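You operate a simulated robot arm through the tools that you are given. There is no shell and no other tool. Be economical: measure what you need, move in short steps, check, and stop when the job is done.

Carry out the task below with a simulated robot arm. There is one attempt and no reset: what you move stays moved.

JOB
Fetch the square bottle with the orange cap and stand it on top of the green tall tin.

Only the result counts: the job must be done as asked and must still hold three seconds after the hand-in. Knocking over, shifting, dropping, spilling or breaking anything else fails it. A push-on lid holds only when it is set on centred and level and pressed home; a screw cap is set on level and turned clockwise until tight.

ROBOT AND FRAMES
A 6-joint arm with a two-finger parallel gripper, fixed in place. Base frame: the origin is at the foot of the arm, x ahead of it, y to its left, z up; the work surface is at about z = 800. Units: mm, degrees, N and s.
With the tool pointing down near the work surface it reaches from about 260 to 680 mm from the base axis. Its first joint turns from -66.0 to 66.0 degrees. Payload 2.9 kg.
Tool frame: the origin (TCP) lies between the finger pads and is the grasp point; the fingertips stand 30 mm ahead of it; z points along the fingers, y is the line along which they close. The gripper opens to 110 mm. The fingers are 20 mm wide and 10 mm thick; the gripper's body (48 by 112 mm) begins 55 mm behind the TCP.
Orientation is told as [roll, pitch, yaw] about the base's x, y, z axes, in that order, counted from this pose: with the fingers straight down and closing along the base's y, the tool's x points along the base's -x, its y along +y and its z along -z.

CONTROLS
- The arm moves only by the tool step_arm. Its argument "rows" is a list of rows, each an object of numbers (a shift or turn left out is 0, a gripper value left out holds the last): "x", "y", "z": the shift along the tool's x, y, z in units of 40 mm (1.0 is 40 mm); "wx", "wy", "wz": the turn, a rotation vector about the tool's x, y, z in units of 6 degrees (1.0 is 6 degrees); "grip": the closure in counts, from 0 (fully open) to 255 (shut). In form: [{"x": .., "y": .., "z": .., "wx": .., "wy": .., "wz": .., "grip": ..}, ...]. A call has 1 to 10 rows; each row shifts and turns the commanded pose from where the row before left it, along the tool's axes as they then stand. A call with a number of a shift or a turn outside -1 to 1 is refused whole. Each row takes 0.2 s and may step no farther than 50 mm and 8.6 degrees from the row before; otherwise, or with a gripper value out of range, the whole call is refused. Where a pose cannot be reached the arm comes as near as it can. A force on the tool above 40 N (or 10 N above the force at the start of the call, whichever is more), or a blocked arm, ends the call early, and 0.2 s more pass. The fingers move at their own pace (about 108 mm/s each) and stop on an object; they squeeze with about 39 N. The grip force told is the motor's: it shows also when the fingers shut on nothing. Time passes only in rows, and 0.2 s behind the last, so rows that do not move let the fingers close. It gives the time, the measured TCP pose, the force on the tool (base axes), the opening and the grip force at its end, in the units of the frame above (readings bear some noise).
- Cameras (640 x 400 px; columns grow to the right, rows downward): "scene" is fixed at [94.4, 452.8, 1384.2]; the picture's right is [-0.54, -0.84, 0.00], its down [-0.47, 0.30, -0.83] and it looks along [0.70, -0.45, -0.56] (base axes); focal length 328 px, centre (320, 200). "wrist" rides on the gripper at [72, 17, -103] in the tool frame; the picture's right is [-0.23, 0.97, 0.00], its down [-0.76, -0.18, -0.62] and it looks along [-0.61, -0.14, 0.78] (tool axes); focal length 222 px, centre (320, 200). There is no depth. A picture from a camera that has moved, and an enlarged one, comes with that camera's place and axes in the base frame and with its lens.
- camera(camera): a new picture of that camera. No time passes.
- enlarge(camera, box): a new picture of the part [left, top, right, bottom] of that camera's present view, enlarged. No time passes.
- job_done(): hands the job in; it is judged then, once.

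Go step by step. Nothing tells you positions but the pictures and the camera data: compare them with the known pose of the tool, close in by small moves and look again before you grip or let go. The budget is 90 turns and 42 pictures, counting those below and the enlarged ones. Unless the task says otherwise, let go and move clear before handing in, and close with one line.

The tools are called by a JSON object that holds its "method" and its "body". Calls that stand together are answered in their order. step_arm: Moves the arm, as the interface text tells. Its arguments: {"type":"object","properties":{"rows":{"type":"array","items":{"type":"object","properties":{"x":{"type":"number"},"y":{"type":"number"},"z":{"type":"number"},"wx":{"type":"number"},"wy":{"type":"number"},"wz":{"type":"number"},"grip":{"type":"number"}}}}},"required":["rows"]} The other tools are called the same way: camera (camera) takes a picture; enlarge (camera, box) takes an enlarged picture of a part of a camera's view; job_done () hands the job in.

At the start:

```text
t: 0.0
position: [329.9, 207.0, 1213.6]
orientation: [0.0, 0.0, 0.0]
force: [0.6, 1.0, -1.2]
gripper_width: 110.2
gripper_force: 0.1
```

scene: 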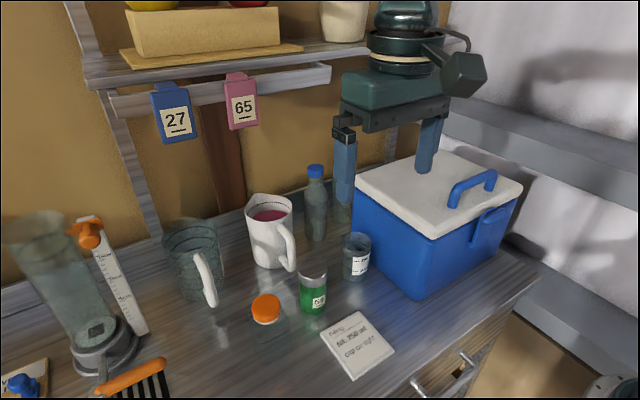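
wrist: 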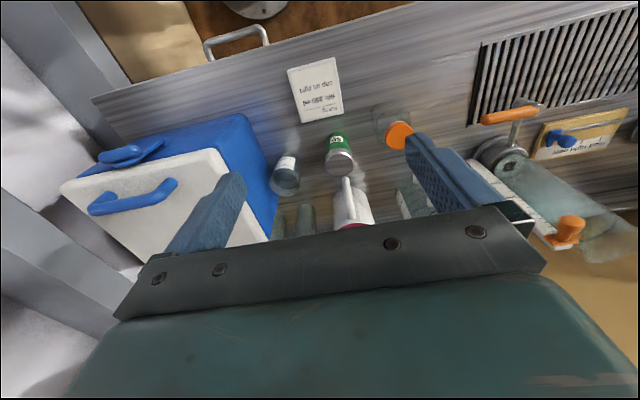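

I see an orange-capped clear bottle near scene pixel (266,308) and a green tin near (313,290). I'll enlarge to measure both.

{"method": "enlarge", "body": {"camera": "scene", "box": [220, 240, 380, 340]}}

{"method": "enlarge", "body": {"camera": "wrist", "box": [250, 80, 450, 205]}}

```text
4.00 times, centred on (300, 290) of scene
camera zoom: at [94.4, 452.8, 1384.2], right [-0.54, -0.84, 0.0], down [-0.47, 0.3, -0.83], along [0.7, -0.45, -0.56], focal length 1310 px, centre (400, -160)
```

zoom: 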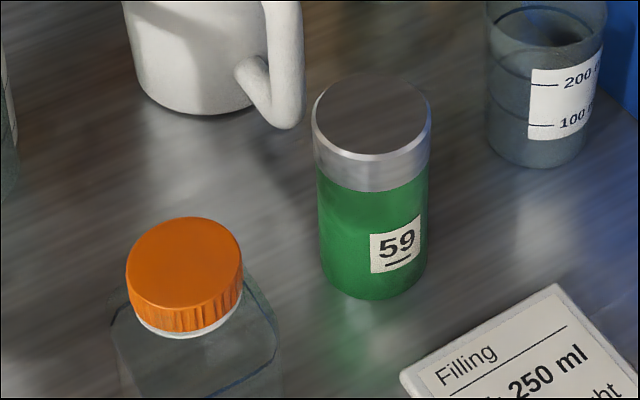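

```text
3.20 times, centred on (350, 142) of wrist
camera zoom: at [259.4, 223.6, 1317.0], right [0.23, 0.97, 0.0], down [0.76, -0.18, 0.62], along [0.61, -0.14, -0.78], focal length 711 px, centre (224, 384)
```

zoom: 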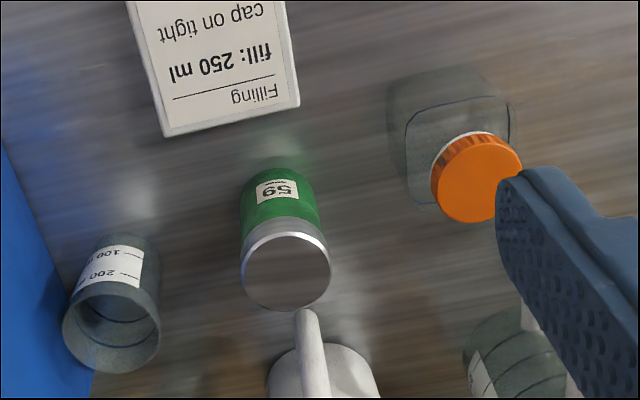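

The cap's top is near (457, 331, 917) and the tin's top centre near (497, 211, 904), with the tin about 59 mm across. I'll move nearer the bottle to measure its body's size and rotation.

{"method": "step_arm", "body": {"rows": [{"x": -0.25, "y": 0.62, "z": 0.566, "grip": 0}, {"x": -0.25, "y": 0.62, "z": 0.566}, {"x": -0.25, "y": 0.62, "z": 0.566}, {"x": -0.25, "y": 0.62, "z": 0.566}, {"x": -0.25, "y": 0.62, "z": 0.566}, {}]}}

{"method": "camera", "body": {"camera": "wrist"}}

{"method": "enlarge", "body": {"camera": "scene", "box": [226, 280, 306, 330]}}

```text
t: 1.4
position: [382.1, 330.5, 1100.1]
orientation: [0.0, 0.0, 0.0]
force: [0.7, -0.2, 0.5]
gripper_width: 109.8
gripper_force: 0.0
```

```text
37 pictures are left
camera wrist: at [309.5, 347.2, 1202.8], right [0.23, 0.97, 0.0], down [0.76, -0.18, 0.62], along [0.61, -0.14, -0.78], focal length 222 px, centre (320, 200)
```

wrist: 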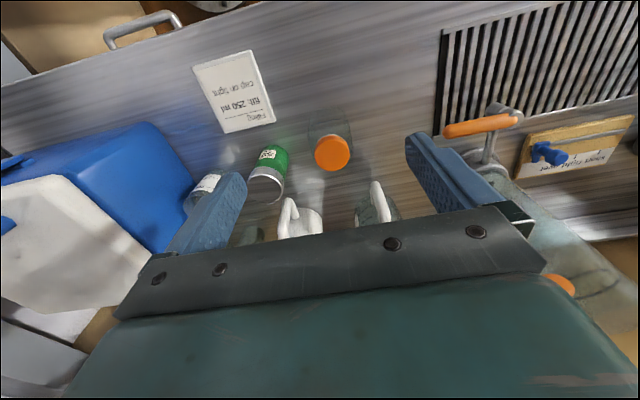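

```text
8.00 times, centred on (266, 305) of scene
camera zoom: at [94.4, 452.9, 1384.2], right [-0.54, -0.84, 0.0], down [-0.47, 0.3, -0.83], along [0.7, -0.45, -0.56], focal length 2621 px, centre (752, -640)
```

zoom: 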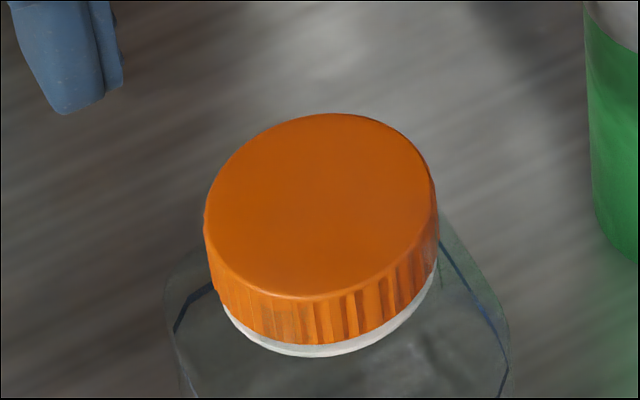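

The bottle is in view between the fingers; I'll enlarge it in both views to find its rotation and size.

{"method": "enlarge", "body": {"camera": "wrist", "box": [280, 105, 376, 165]}}

{"method": "enlarge", "body": {"camera": "scene", "box": [226, 285, 322, 345]}}

```text
6.67 times, centred on (328, 135) of wrist
camera zoom: at [309.5, 347.2, 1202.8], right [0.23, 0.97, 0.0], down [0.76, -0.18, 0.62], along [0.61, -0.14, -0.78], focal length 1481 px, centre (267, 633)
```

zoom: 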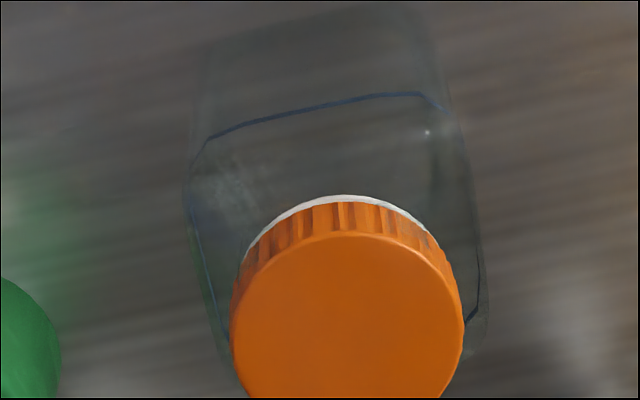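

```text
6.67 times, centred on (274, 315) of scene
camera zoom: at [94.4, 452.9, 1384.2], right [-0.54, -0.84, 0.0], down [-0.47, 0.3, -0.83], along [0.7, -0.45, -0.56], focal length 2184 px, centre (627, -567)
```

zoom: 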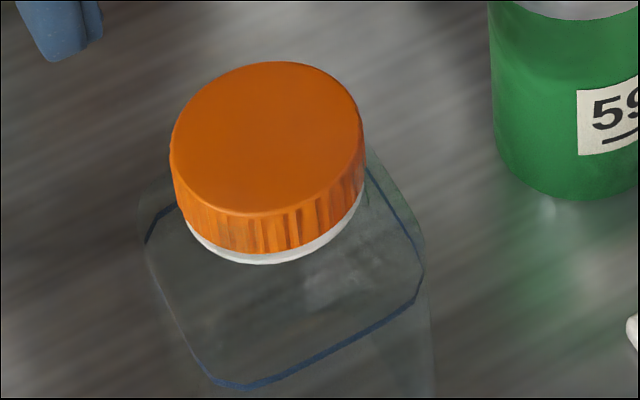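

The bottle is about 63–66 mm square, aligned with the base axes, centred at about (457.5, 331), with its top near 917. I'll move above it with the fingertips just over the cap and check.

{"method": "step_arm", "body": {"rows": [{"x": -0.63, "z": 0.5}, {"x": -0.63, "z": 0.5}, {"x": -0.625, "z": 0.5}, {"z": 0.7}, {"z": 0.7}, {"z": 0.6}, {}]}}

{"method": "camera", "body": {"camera": "wrist"}}

{"method": "enlarge", "body": {"camera": "scene", "box": [200, 220, 360, 320]}}

```text
t: 3.0
position: [458.2, 330.7, 960.8]
orientation: [0.1, 0.0, 0.0]
force: [0.1, 0.6, -0.3]
gripper_width: 110.1
gripper_force: 0.2
```

```text
33 pictures are left
camera wrist: at [386.1, 347.7, 1064.0], right [0.23, 0.97, 0.0], down [0.76, -0.18, 0.62], along [0.61, -0.14, -0.78], focal length 222 px, centre (320, 200)
```

wrist: 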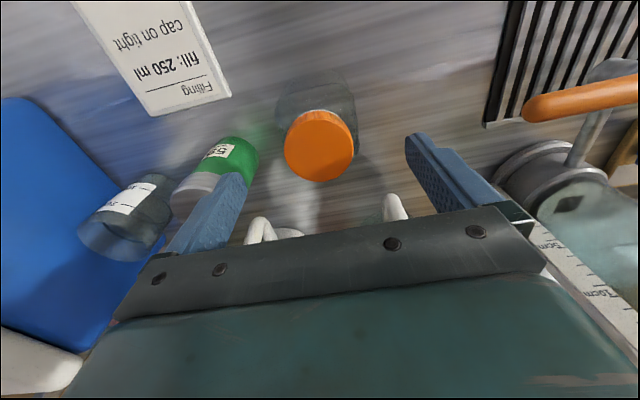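

```text
4.00 times, centred on (280, 270) of scene
camera zoom: at [94.4, 452.8, 1384.2], right [-0.54, -0.84, 0.0], down [-0.47, 0.3, -0.83], along [0.7, -0.45, -0.56], focal length 1310 px, centre (480, -80)
```

zoom: 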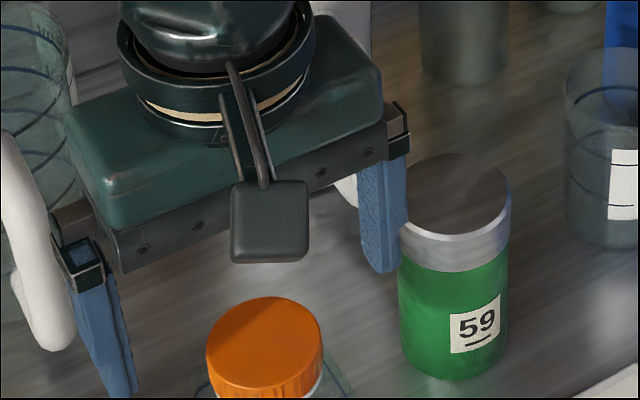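

The bottle sits centred between the fingers, with at least 20 mm clear on each side. I'll go down to TCP z ≈ 876 and look before gripping.

{"method": "step_arm", "body": {"rows": [{"x": 0.04, "y": 0.02, "z": 0.45}, {"z": 0.45}, {"z": 0.4}, {"z": 0.4}, {"z": 0.4}, {}]}}

{"method": "camera", "body": {"camera": "wrist"}}

{"method": "enlarge", "body": {"camera": "scene", "box": [200, 240, 360, 340]}}

```text
t: 4.4
position: [455.7, 332.6, 874.4]
orientation: [0.0, 0.0, -0.1]
force: [-0.8, 0.4, -0.3]
gripper_width: 110.2
gripper_force: 0.1
```

```text
31 pictures are left
camera wrist: at [383.6, 349.2, 979.3], right [0.23, 0.97, 0.0], down [0.76, -0.18, 0.62], along [0.61, -0.14, -0.78], focal length 222 px, centre (320, 200)
```

wrist: 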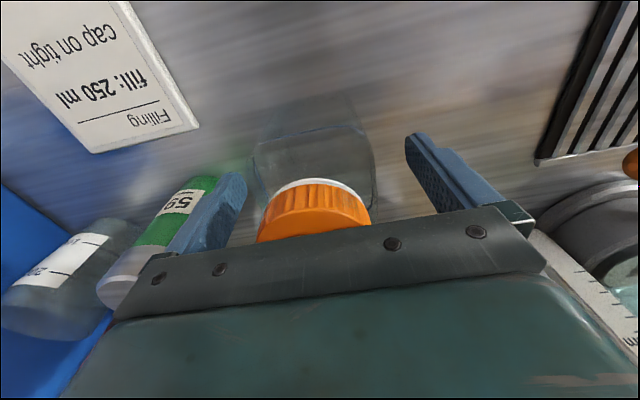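

```text
4.00 times, centred on (280, 290) of scene
camera zoom: at [94.4, 452.8, 1384.2], right [-0.54, -0.84, 0.0], down [-0.47, 0.3, -0.83], along [0.7, -0.45, -0.56], focal length 1310 px, centre (480, -160)
```

zoom: 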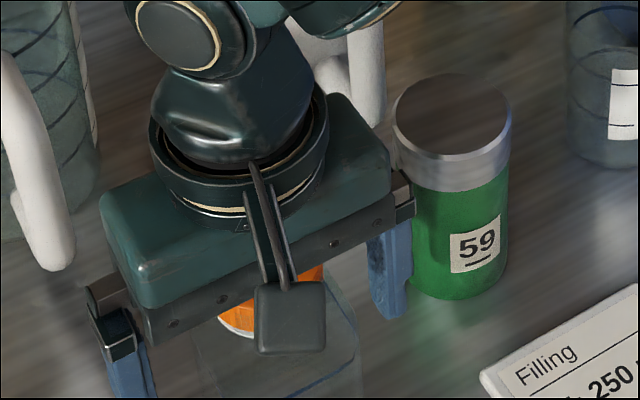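

The fingers straddle the bottle with no contact. I'll close the grip on the body.

{"method": "step_arm", "body": {"rows": [{"grip": 60}, {"grip": 90}, {"grip": 255}, {}, {}]}}

{"method": "camera", "body": {"camera": "wrist"}}

```text
t: 5.6
position: [455.1, 331.1, 877.1]
orientation: [-0.1, 0.0, -0.1]
force: [0.1, 1.1, -0.4]
gripper_width: 65.7
gripper_force: 39.0
```

```text
29 pictures are left
camera wrist: at [383.7, 349.2, 979.6], right [0.23, 0.97, 0.0], down [0.76, -0.18, 0.62], along [0.61, -0.14, -0.78], focal length 222 px, centre (320, 200)
```

wrist: 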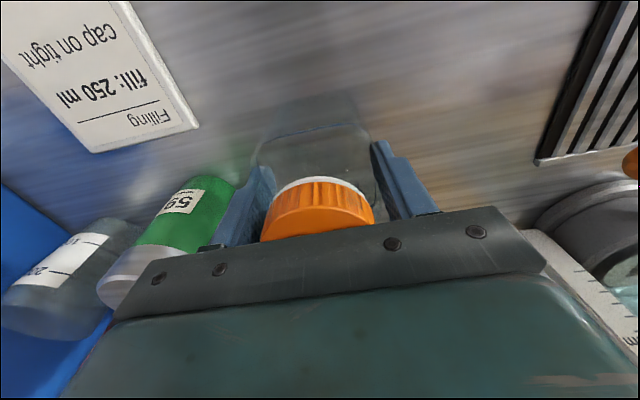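

The body is gripped at 65.7 mm. I'll lift it straight up.

{"method": "step_arm", "body": {"rows": [{"z": -0.2}, {"z": -0.4}, {"z": -0.6}, {"z": -0.7}, {"z": -0.8}, {"z": -0.6}, {"z": -0.4}, {"z": -0.2}, {}]}}

{"method": "camera", "body": {"camera": "scene"}}

{"method": "camera", "body": {"camera": "wrist"}}

```text
t: 7.6
position: [455.0, 332.3, 1034.2]
orientation: [-0.1, 0.1, 0.1]
force: [0.1, 0.5, -2.8]
gripper_width: 65.6
gripper_force: 39.3
```

```text
28 pictures are left
```

scene: 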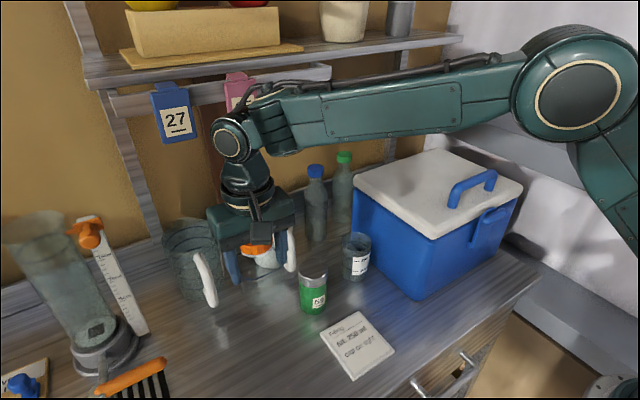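

```text
27 pictures are left
camera wrist: at [383.0, 349.4, 1136.8], right [0.23, 0.97, 0.0], down [0.76, -0.18, 0.62], along [0.61, -0.14, -0.78], focal length 222 px, centre (320, 200)
```

wrist: 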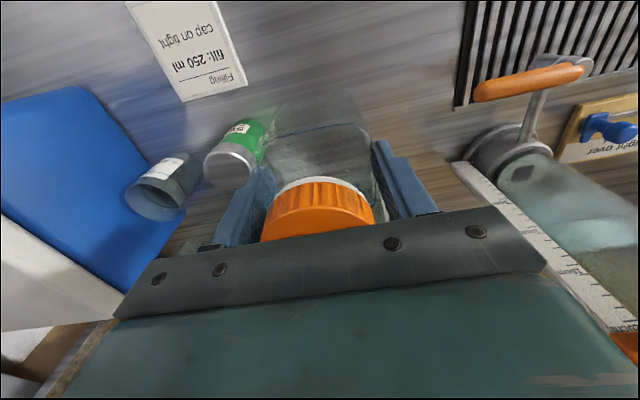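

The bottle is held cleanly. Now I'll refine the tin's position with enlarged views.

{"method": "enlarge", "body": {"camera": "wrist", "box": [185, 105, 281, 195]}}

{"method": "enlarge", "body": {"camera": "scene", "box": [273, 250, 353, 320]}}

```text
4.44 times, centred on (233, 150) of wrist
camera zoom: at [383.0, 349.4, 1136.8], right [0.23, 0.97, 0.0], down [0.76, -0.18, 0.62], along [0.61, -0.14, -0.78], focal length 987 px, centre (707, 422)
```

zoom: 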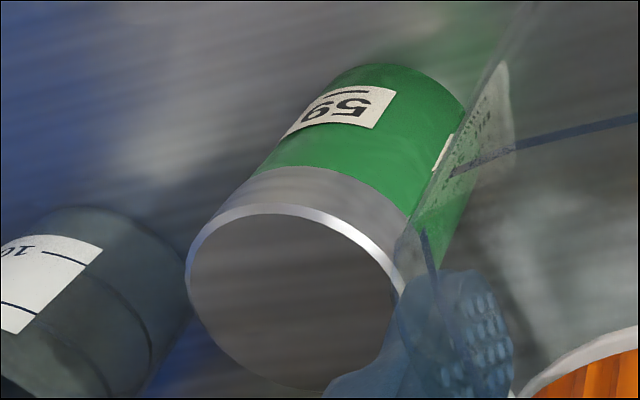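

```text
5.71 times, centred on (313, 285) of scene
camera zoom: at [94.5, 452.9, 1384.2], right [-0.54, -0.84, 0.0], down [-0.47, 0.3, -0.83], along [0.7, -0.45, -0.56], focal length 1872 px, centre (360, -286)
```

zoom: 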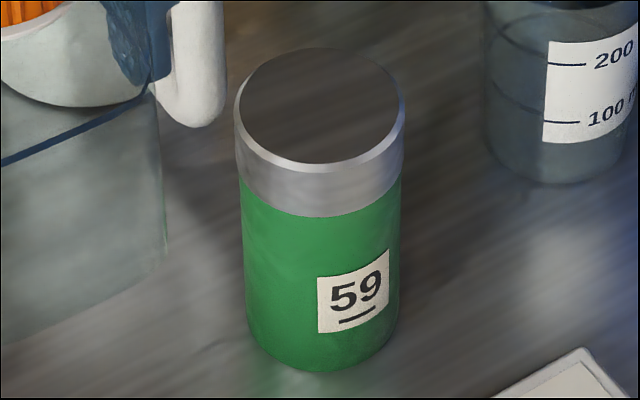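

The tin's top centre works out to about (494, 213, 907), ±3 mm. I'll carry the bottle over it while still high, then check the alignment.

{"method": "step_arm", "body": {"rows": [{"x": -0.1, "y": -0.3}, {"x": -0.2, "y": -0.6}, {"x": -0.2, "y": -0.6}, {"x": -0.2, "y": -0.6}, {"x": -0.175, "y": -0.58}, {"x": -0.1, "y": -0.3}, {}, {}]}}

{"method": "enlarge", "body": {"camera": "scene", "box": [233, 190, 393, 320]}}

{"method": "camera", "body": {"camera": "wrist"}}

```text
t: 9.4
position: [492.2, 213.0, 1034.7]
orientation: [0.0, 0.0, 0.0]
force: [-0.7, -0.5, -3.0]
gripper_width: 65.4
gripper_force: 39.1
```

```text
3.08 times, centred on (313, 255) of scene
camera zoom: at [94.5, 452.9, 1384.2], right [-0.54, -0.84, 0.0], down [-0.47, 0.3, -0.83], along [0.7, -0.45, -0.56], focal length 1008 px, centre (342, 31)
```

zoom: 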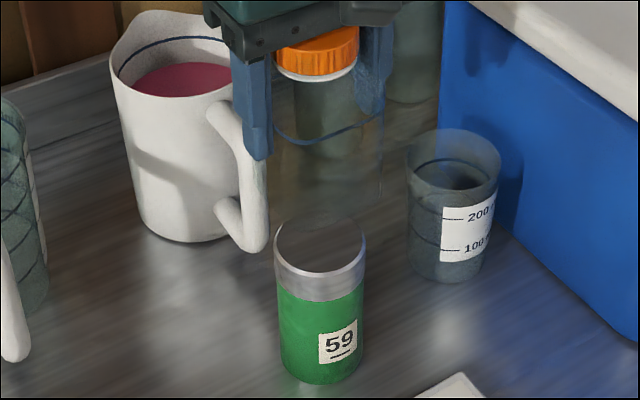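

```text
23 pictures are left
camera wrist: at [421.6, 229.8, 1136.8], right [0.23, 0.97, 0.0], down [0.76, -0.18, 0.62], along [0.61, -0.14, -0.78], focal length 222 px, centre (320, 200)
```

wrist: 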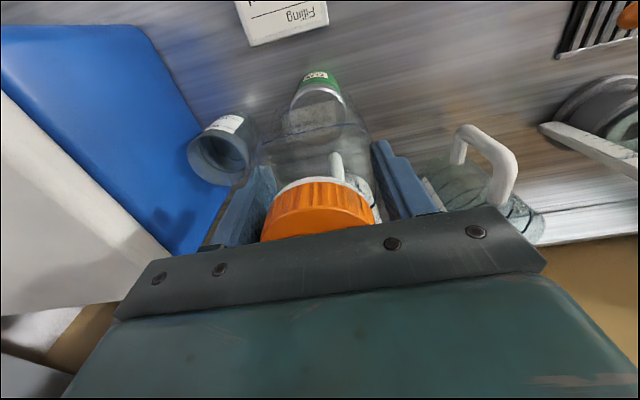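

The bottle now hangs over the tin. I'll enlarge the wrist view to see the tin's rim through the glass.

{"method": "enlarge", "body": {"camera": "wrist", "box": [270, 60, 382, 150]}}

{"method": "enlarge", "body": {"camera": "scene", "box": [283, 190, 343, 280]}}

```text
4.44 times, centred on (326, 105) of wrist
camera zoom: at [421.6, 229.8, 1136.8], right [0.23, 0.97, 0.0], down [0.76, -0.18, 0.62], along [0.61, -0.14, -0.78], focal length 987 px, centre (293, 622)
```

zoom: 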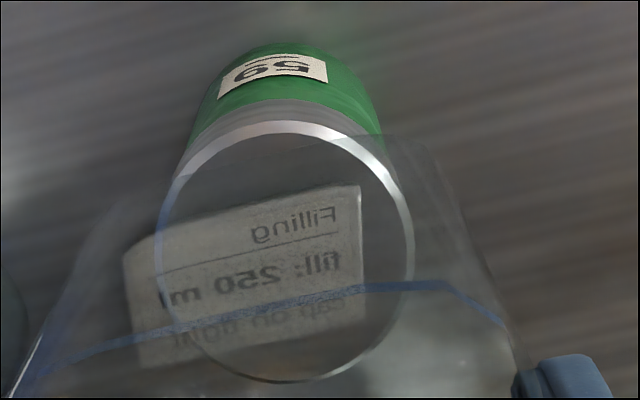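

```text
4.44 times, centred on (313, 235) of scene
camera zoom: at [94.5, 452.9, 1384.2], right [-0.54, -0.84, 0.0], down [-0.47, 0.3, -0.83], along [0.7, -0.45, -0.56], focal length 1456 px, centre (351, 44)
```

zoom: 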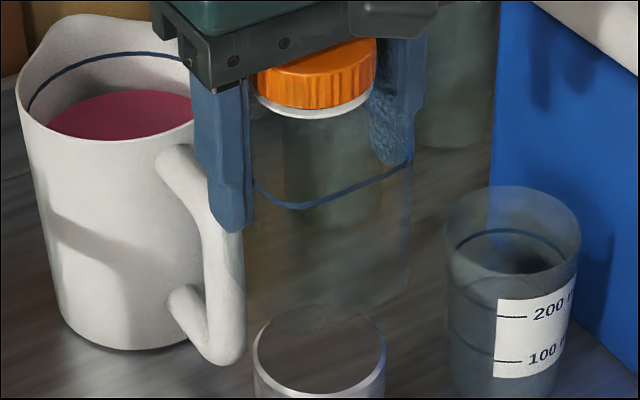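

The tin rim seen through the glass is centred at about (494.6, 212.3), and the bottle's centre is within about 1–2 mm of that. I'll lower 44 mm to just above contact.

{"method": "step_arm", "body": {"rows": [{"z": 0.3}, {"z": 0.3}, {"z": 0.3}, {"z": 0.2}, {}, {}]}}

{"method": "enlarge", "body": {"camera": "scene", "box": [273, 200, 353, 320]}}

{"method": "enlarge", "body": {"camera": "wrist", "box": [252, 60, 396, 180]}}

```text
t: 10.8
position: [493.8, 213.1, 988.9]
orientation: [0.0, 0.0, 0.0]
force: [0.2, 0.5, -3.5]
gripper_width: 66.0
gripper_force: 38.6
```

```text
3.33 times, centred on (313, 260) of scene
camera zoom: at [94.5, 452.9, 1384.2], right [-0.54, -0.84, 0.0], down [-0.47, 0.3, -0.83], along [0.7, -0.45, -0.56], focal length 1092 px, centre (343, 0)
```

zoom: 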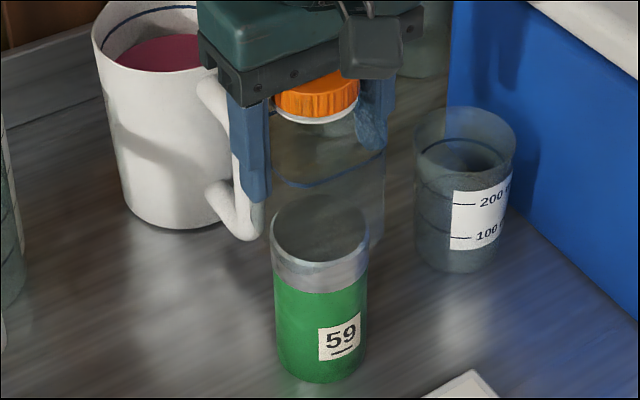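

```text
3.33 times, centred on (324, 120) of wrist
camera zoom: at [422.5, 230.1, 1091.6], right [0.23, 0.97, 0.0], down [0.76, -0.18, 0.62], along [0.61, -0.14, -0.78], focal length 740 px, centre (307, 467)
```

zoom: 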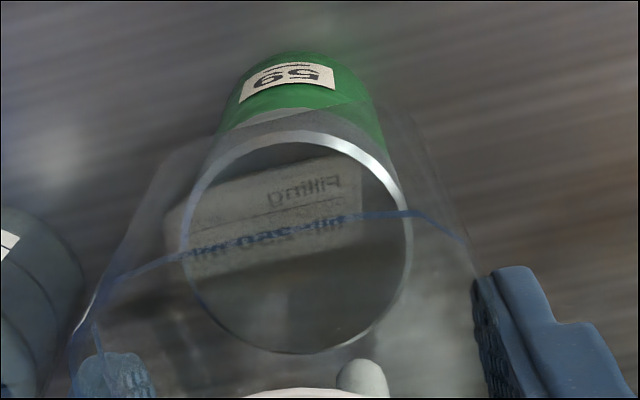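

The bottle's bottom is a few mm above the tin, and is offset by about 2 mm in x and 1 mm in y. I'll correct that and lower gently, watching the force.

{"method": "step_arm", "body": {"rows": [{"x": 0.05, "y": -0.025}, {"z": 0.05}, {"z": 0.05}, {}]}}

{"method": "step_arm", "body": {"rows": [{"z": 0.05}, {}]}}

```text
t: 11.8
position: [492.0, 210.8, 986.4]
orientation: [0.1, -0.3, 0.0]
force: [-5.6, 0.1, 20.8]
gripper_width: 66.0
gripper_force: 38.6
```

```text
t: 12.4
position: [491.8, 211.8, 982.8]
orientation: [0.2, -0.4, 0.0]
force: [2.3, -0.7, 23.0]
gripper_width: 65.7
gripper_force: 38.8
```

Contact is made (about 23 N). I'll ease off until the load is light, and check the views before releasing.

{"method": "step_arm", "body": {"rows": [{"z": -0.04}, {}]}}

{"method": "enlarge", "body": {"camera": "scene", "box": [273, 200, 353, 320]}}

{"method": "enlarge", "body": {"camera": "wrist", "box": [252, 60, 396, 180]}}

```text
t: 13.0
position: [490.3, 211.2, 983.4]
orientation: [0.1, 0.1, 0.0]
force: [2.6, 3.2, 6.7]
gripper_width: 65.8
gripper_force: 38.8
```

```text
3.33 times, centred on (313, 260) of scene
camera zoom: at [94.4, 452.9, 1384.2], right [-0.54, -0.84, 0.0], down [-0.47, 0.3, -0.83], along [0.7, -0.45, -0.56], focal length 1092 px, centre (343, 0)
```

zoom: 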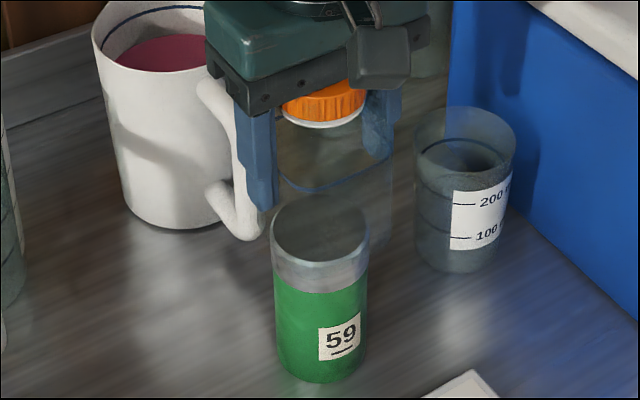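

```text
3.33 times, centred on (324, 120) of wrist
camera zoom: at [419.6, 227.7, 1086.7], right [0.23, 0.97, 0.0], down [0.76, -0.18, 0.62], along [0.61, -0.14, -0.78], focal length 740 px, centre (307, 467)
```

zoom: 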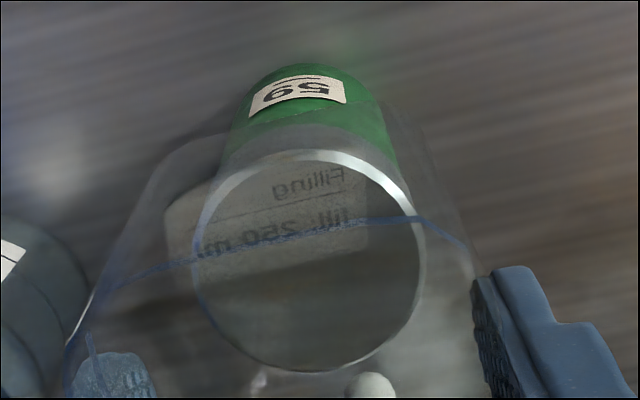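

The bottle sits on the tin within about 2 mm of centre and level. I'll ease off slightly and open the fingers.

{"method": "step_arm", "body": {"rows": [{"z": -0.015}, {"grip": 85}, {"grip": 60}, {"grip": 40}, {}]}}

{"method": "enlarge", "body": {"camera": "scene", "box": [253, 180, 373, 320]}}

{"method": "camera", "body": {"camera": "wrist"}}

```text
t: 14.2
position: [490.9, 210.5, 985.4]
orientation: [0.0, 0.0, 0.0]
force: [-0.2, -0.2, -0.3]
gripper_width: 92.6
gripper_force: 0.0
```

```text
2.86 times, centred on (313, 250) of scene
camera zoom: at [94.4, 452.8, 1384.2], right [-0.54, -0.84, 0.0], down [-0.47, 0.3, -0.83], along [0.7, -0.45, -0.56], focal length 936 px, centre (340, 57)
```

zoom: 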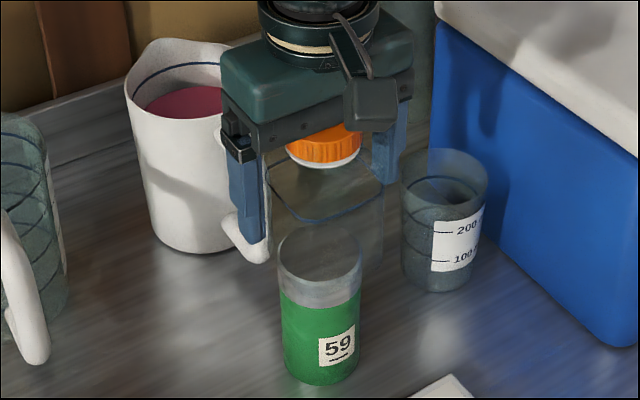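

```text
15 pictures are left
camera wrist: at [419.4, 227.9, 1088.4], right [0.23, 0.97, 0.0], down [0.76, -0.18, 0.62], along [0.61, -0.14, -0.78], focal length 222 px, centre (320, 200)
```

wrist: 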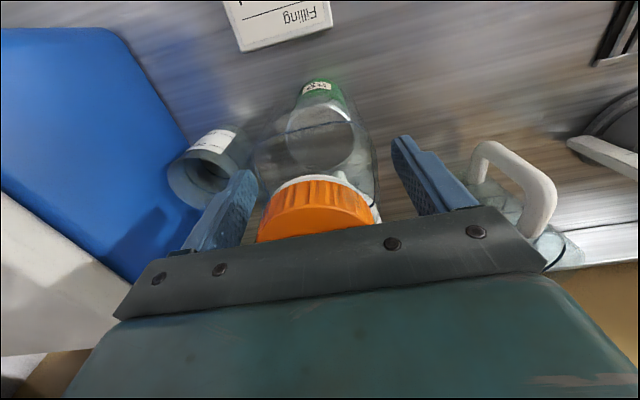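

The fingers are free and the bottle stands upright. I'll lift straight up, clear of it.

{"method": "step_arm", "body": {"rows": [{"z": -0.2}, {"z": -0.5}, {"z": -0.7}, {"z": -0.8}, {"z": -0.8}, {"z": -0.7}, {"z": -0.3}, {}, {}]}}

{"method": "camera", "body": {"camera": "scene"}}

{"method": "enlarge", "body": {"camera": "scene", "box": [253, 180, 373, 320]}}

```text
t: 16.2
position: [493.1, 211.8, 1142.4]
orientation: [0.0, 0.1, 0.0]
force: [0.0, 0.0, 0.1]
gripper_width: 92.5
gripper_force: 0.0
```

```text
14 pictures are left
```

scene: 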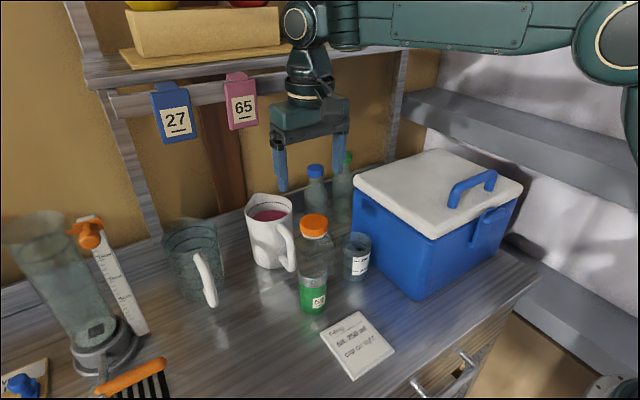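

```text
2.86 times, centred on (313, 250) of scene
camera zoom: at [94.4, 452.8, 1384.2], right [-0.54, -0.84, 0.0], down [-0.47, 0.3, -0.83], along [0.7, -0.45, -0.56], focal length 936 px, centre (340, 57)
```

zoom: 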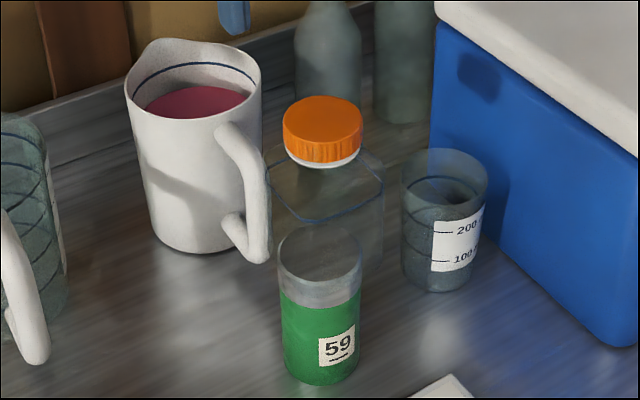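

The bottle stands upright and steady on the green tin, nothing else has moved, and the gripper is clear. I'm handing in.

{"method": "job_done", "body": {}}

```text
The job is handed in.
```

The square bottle with the orange cap is standing on top of the green tall tin, within about 2 mm of centre, and the gripper is clear.
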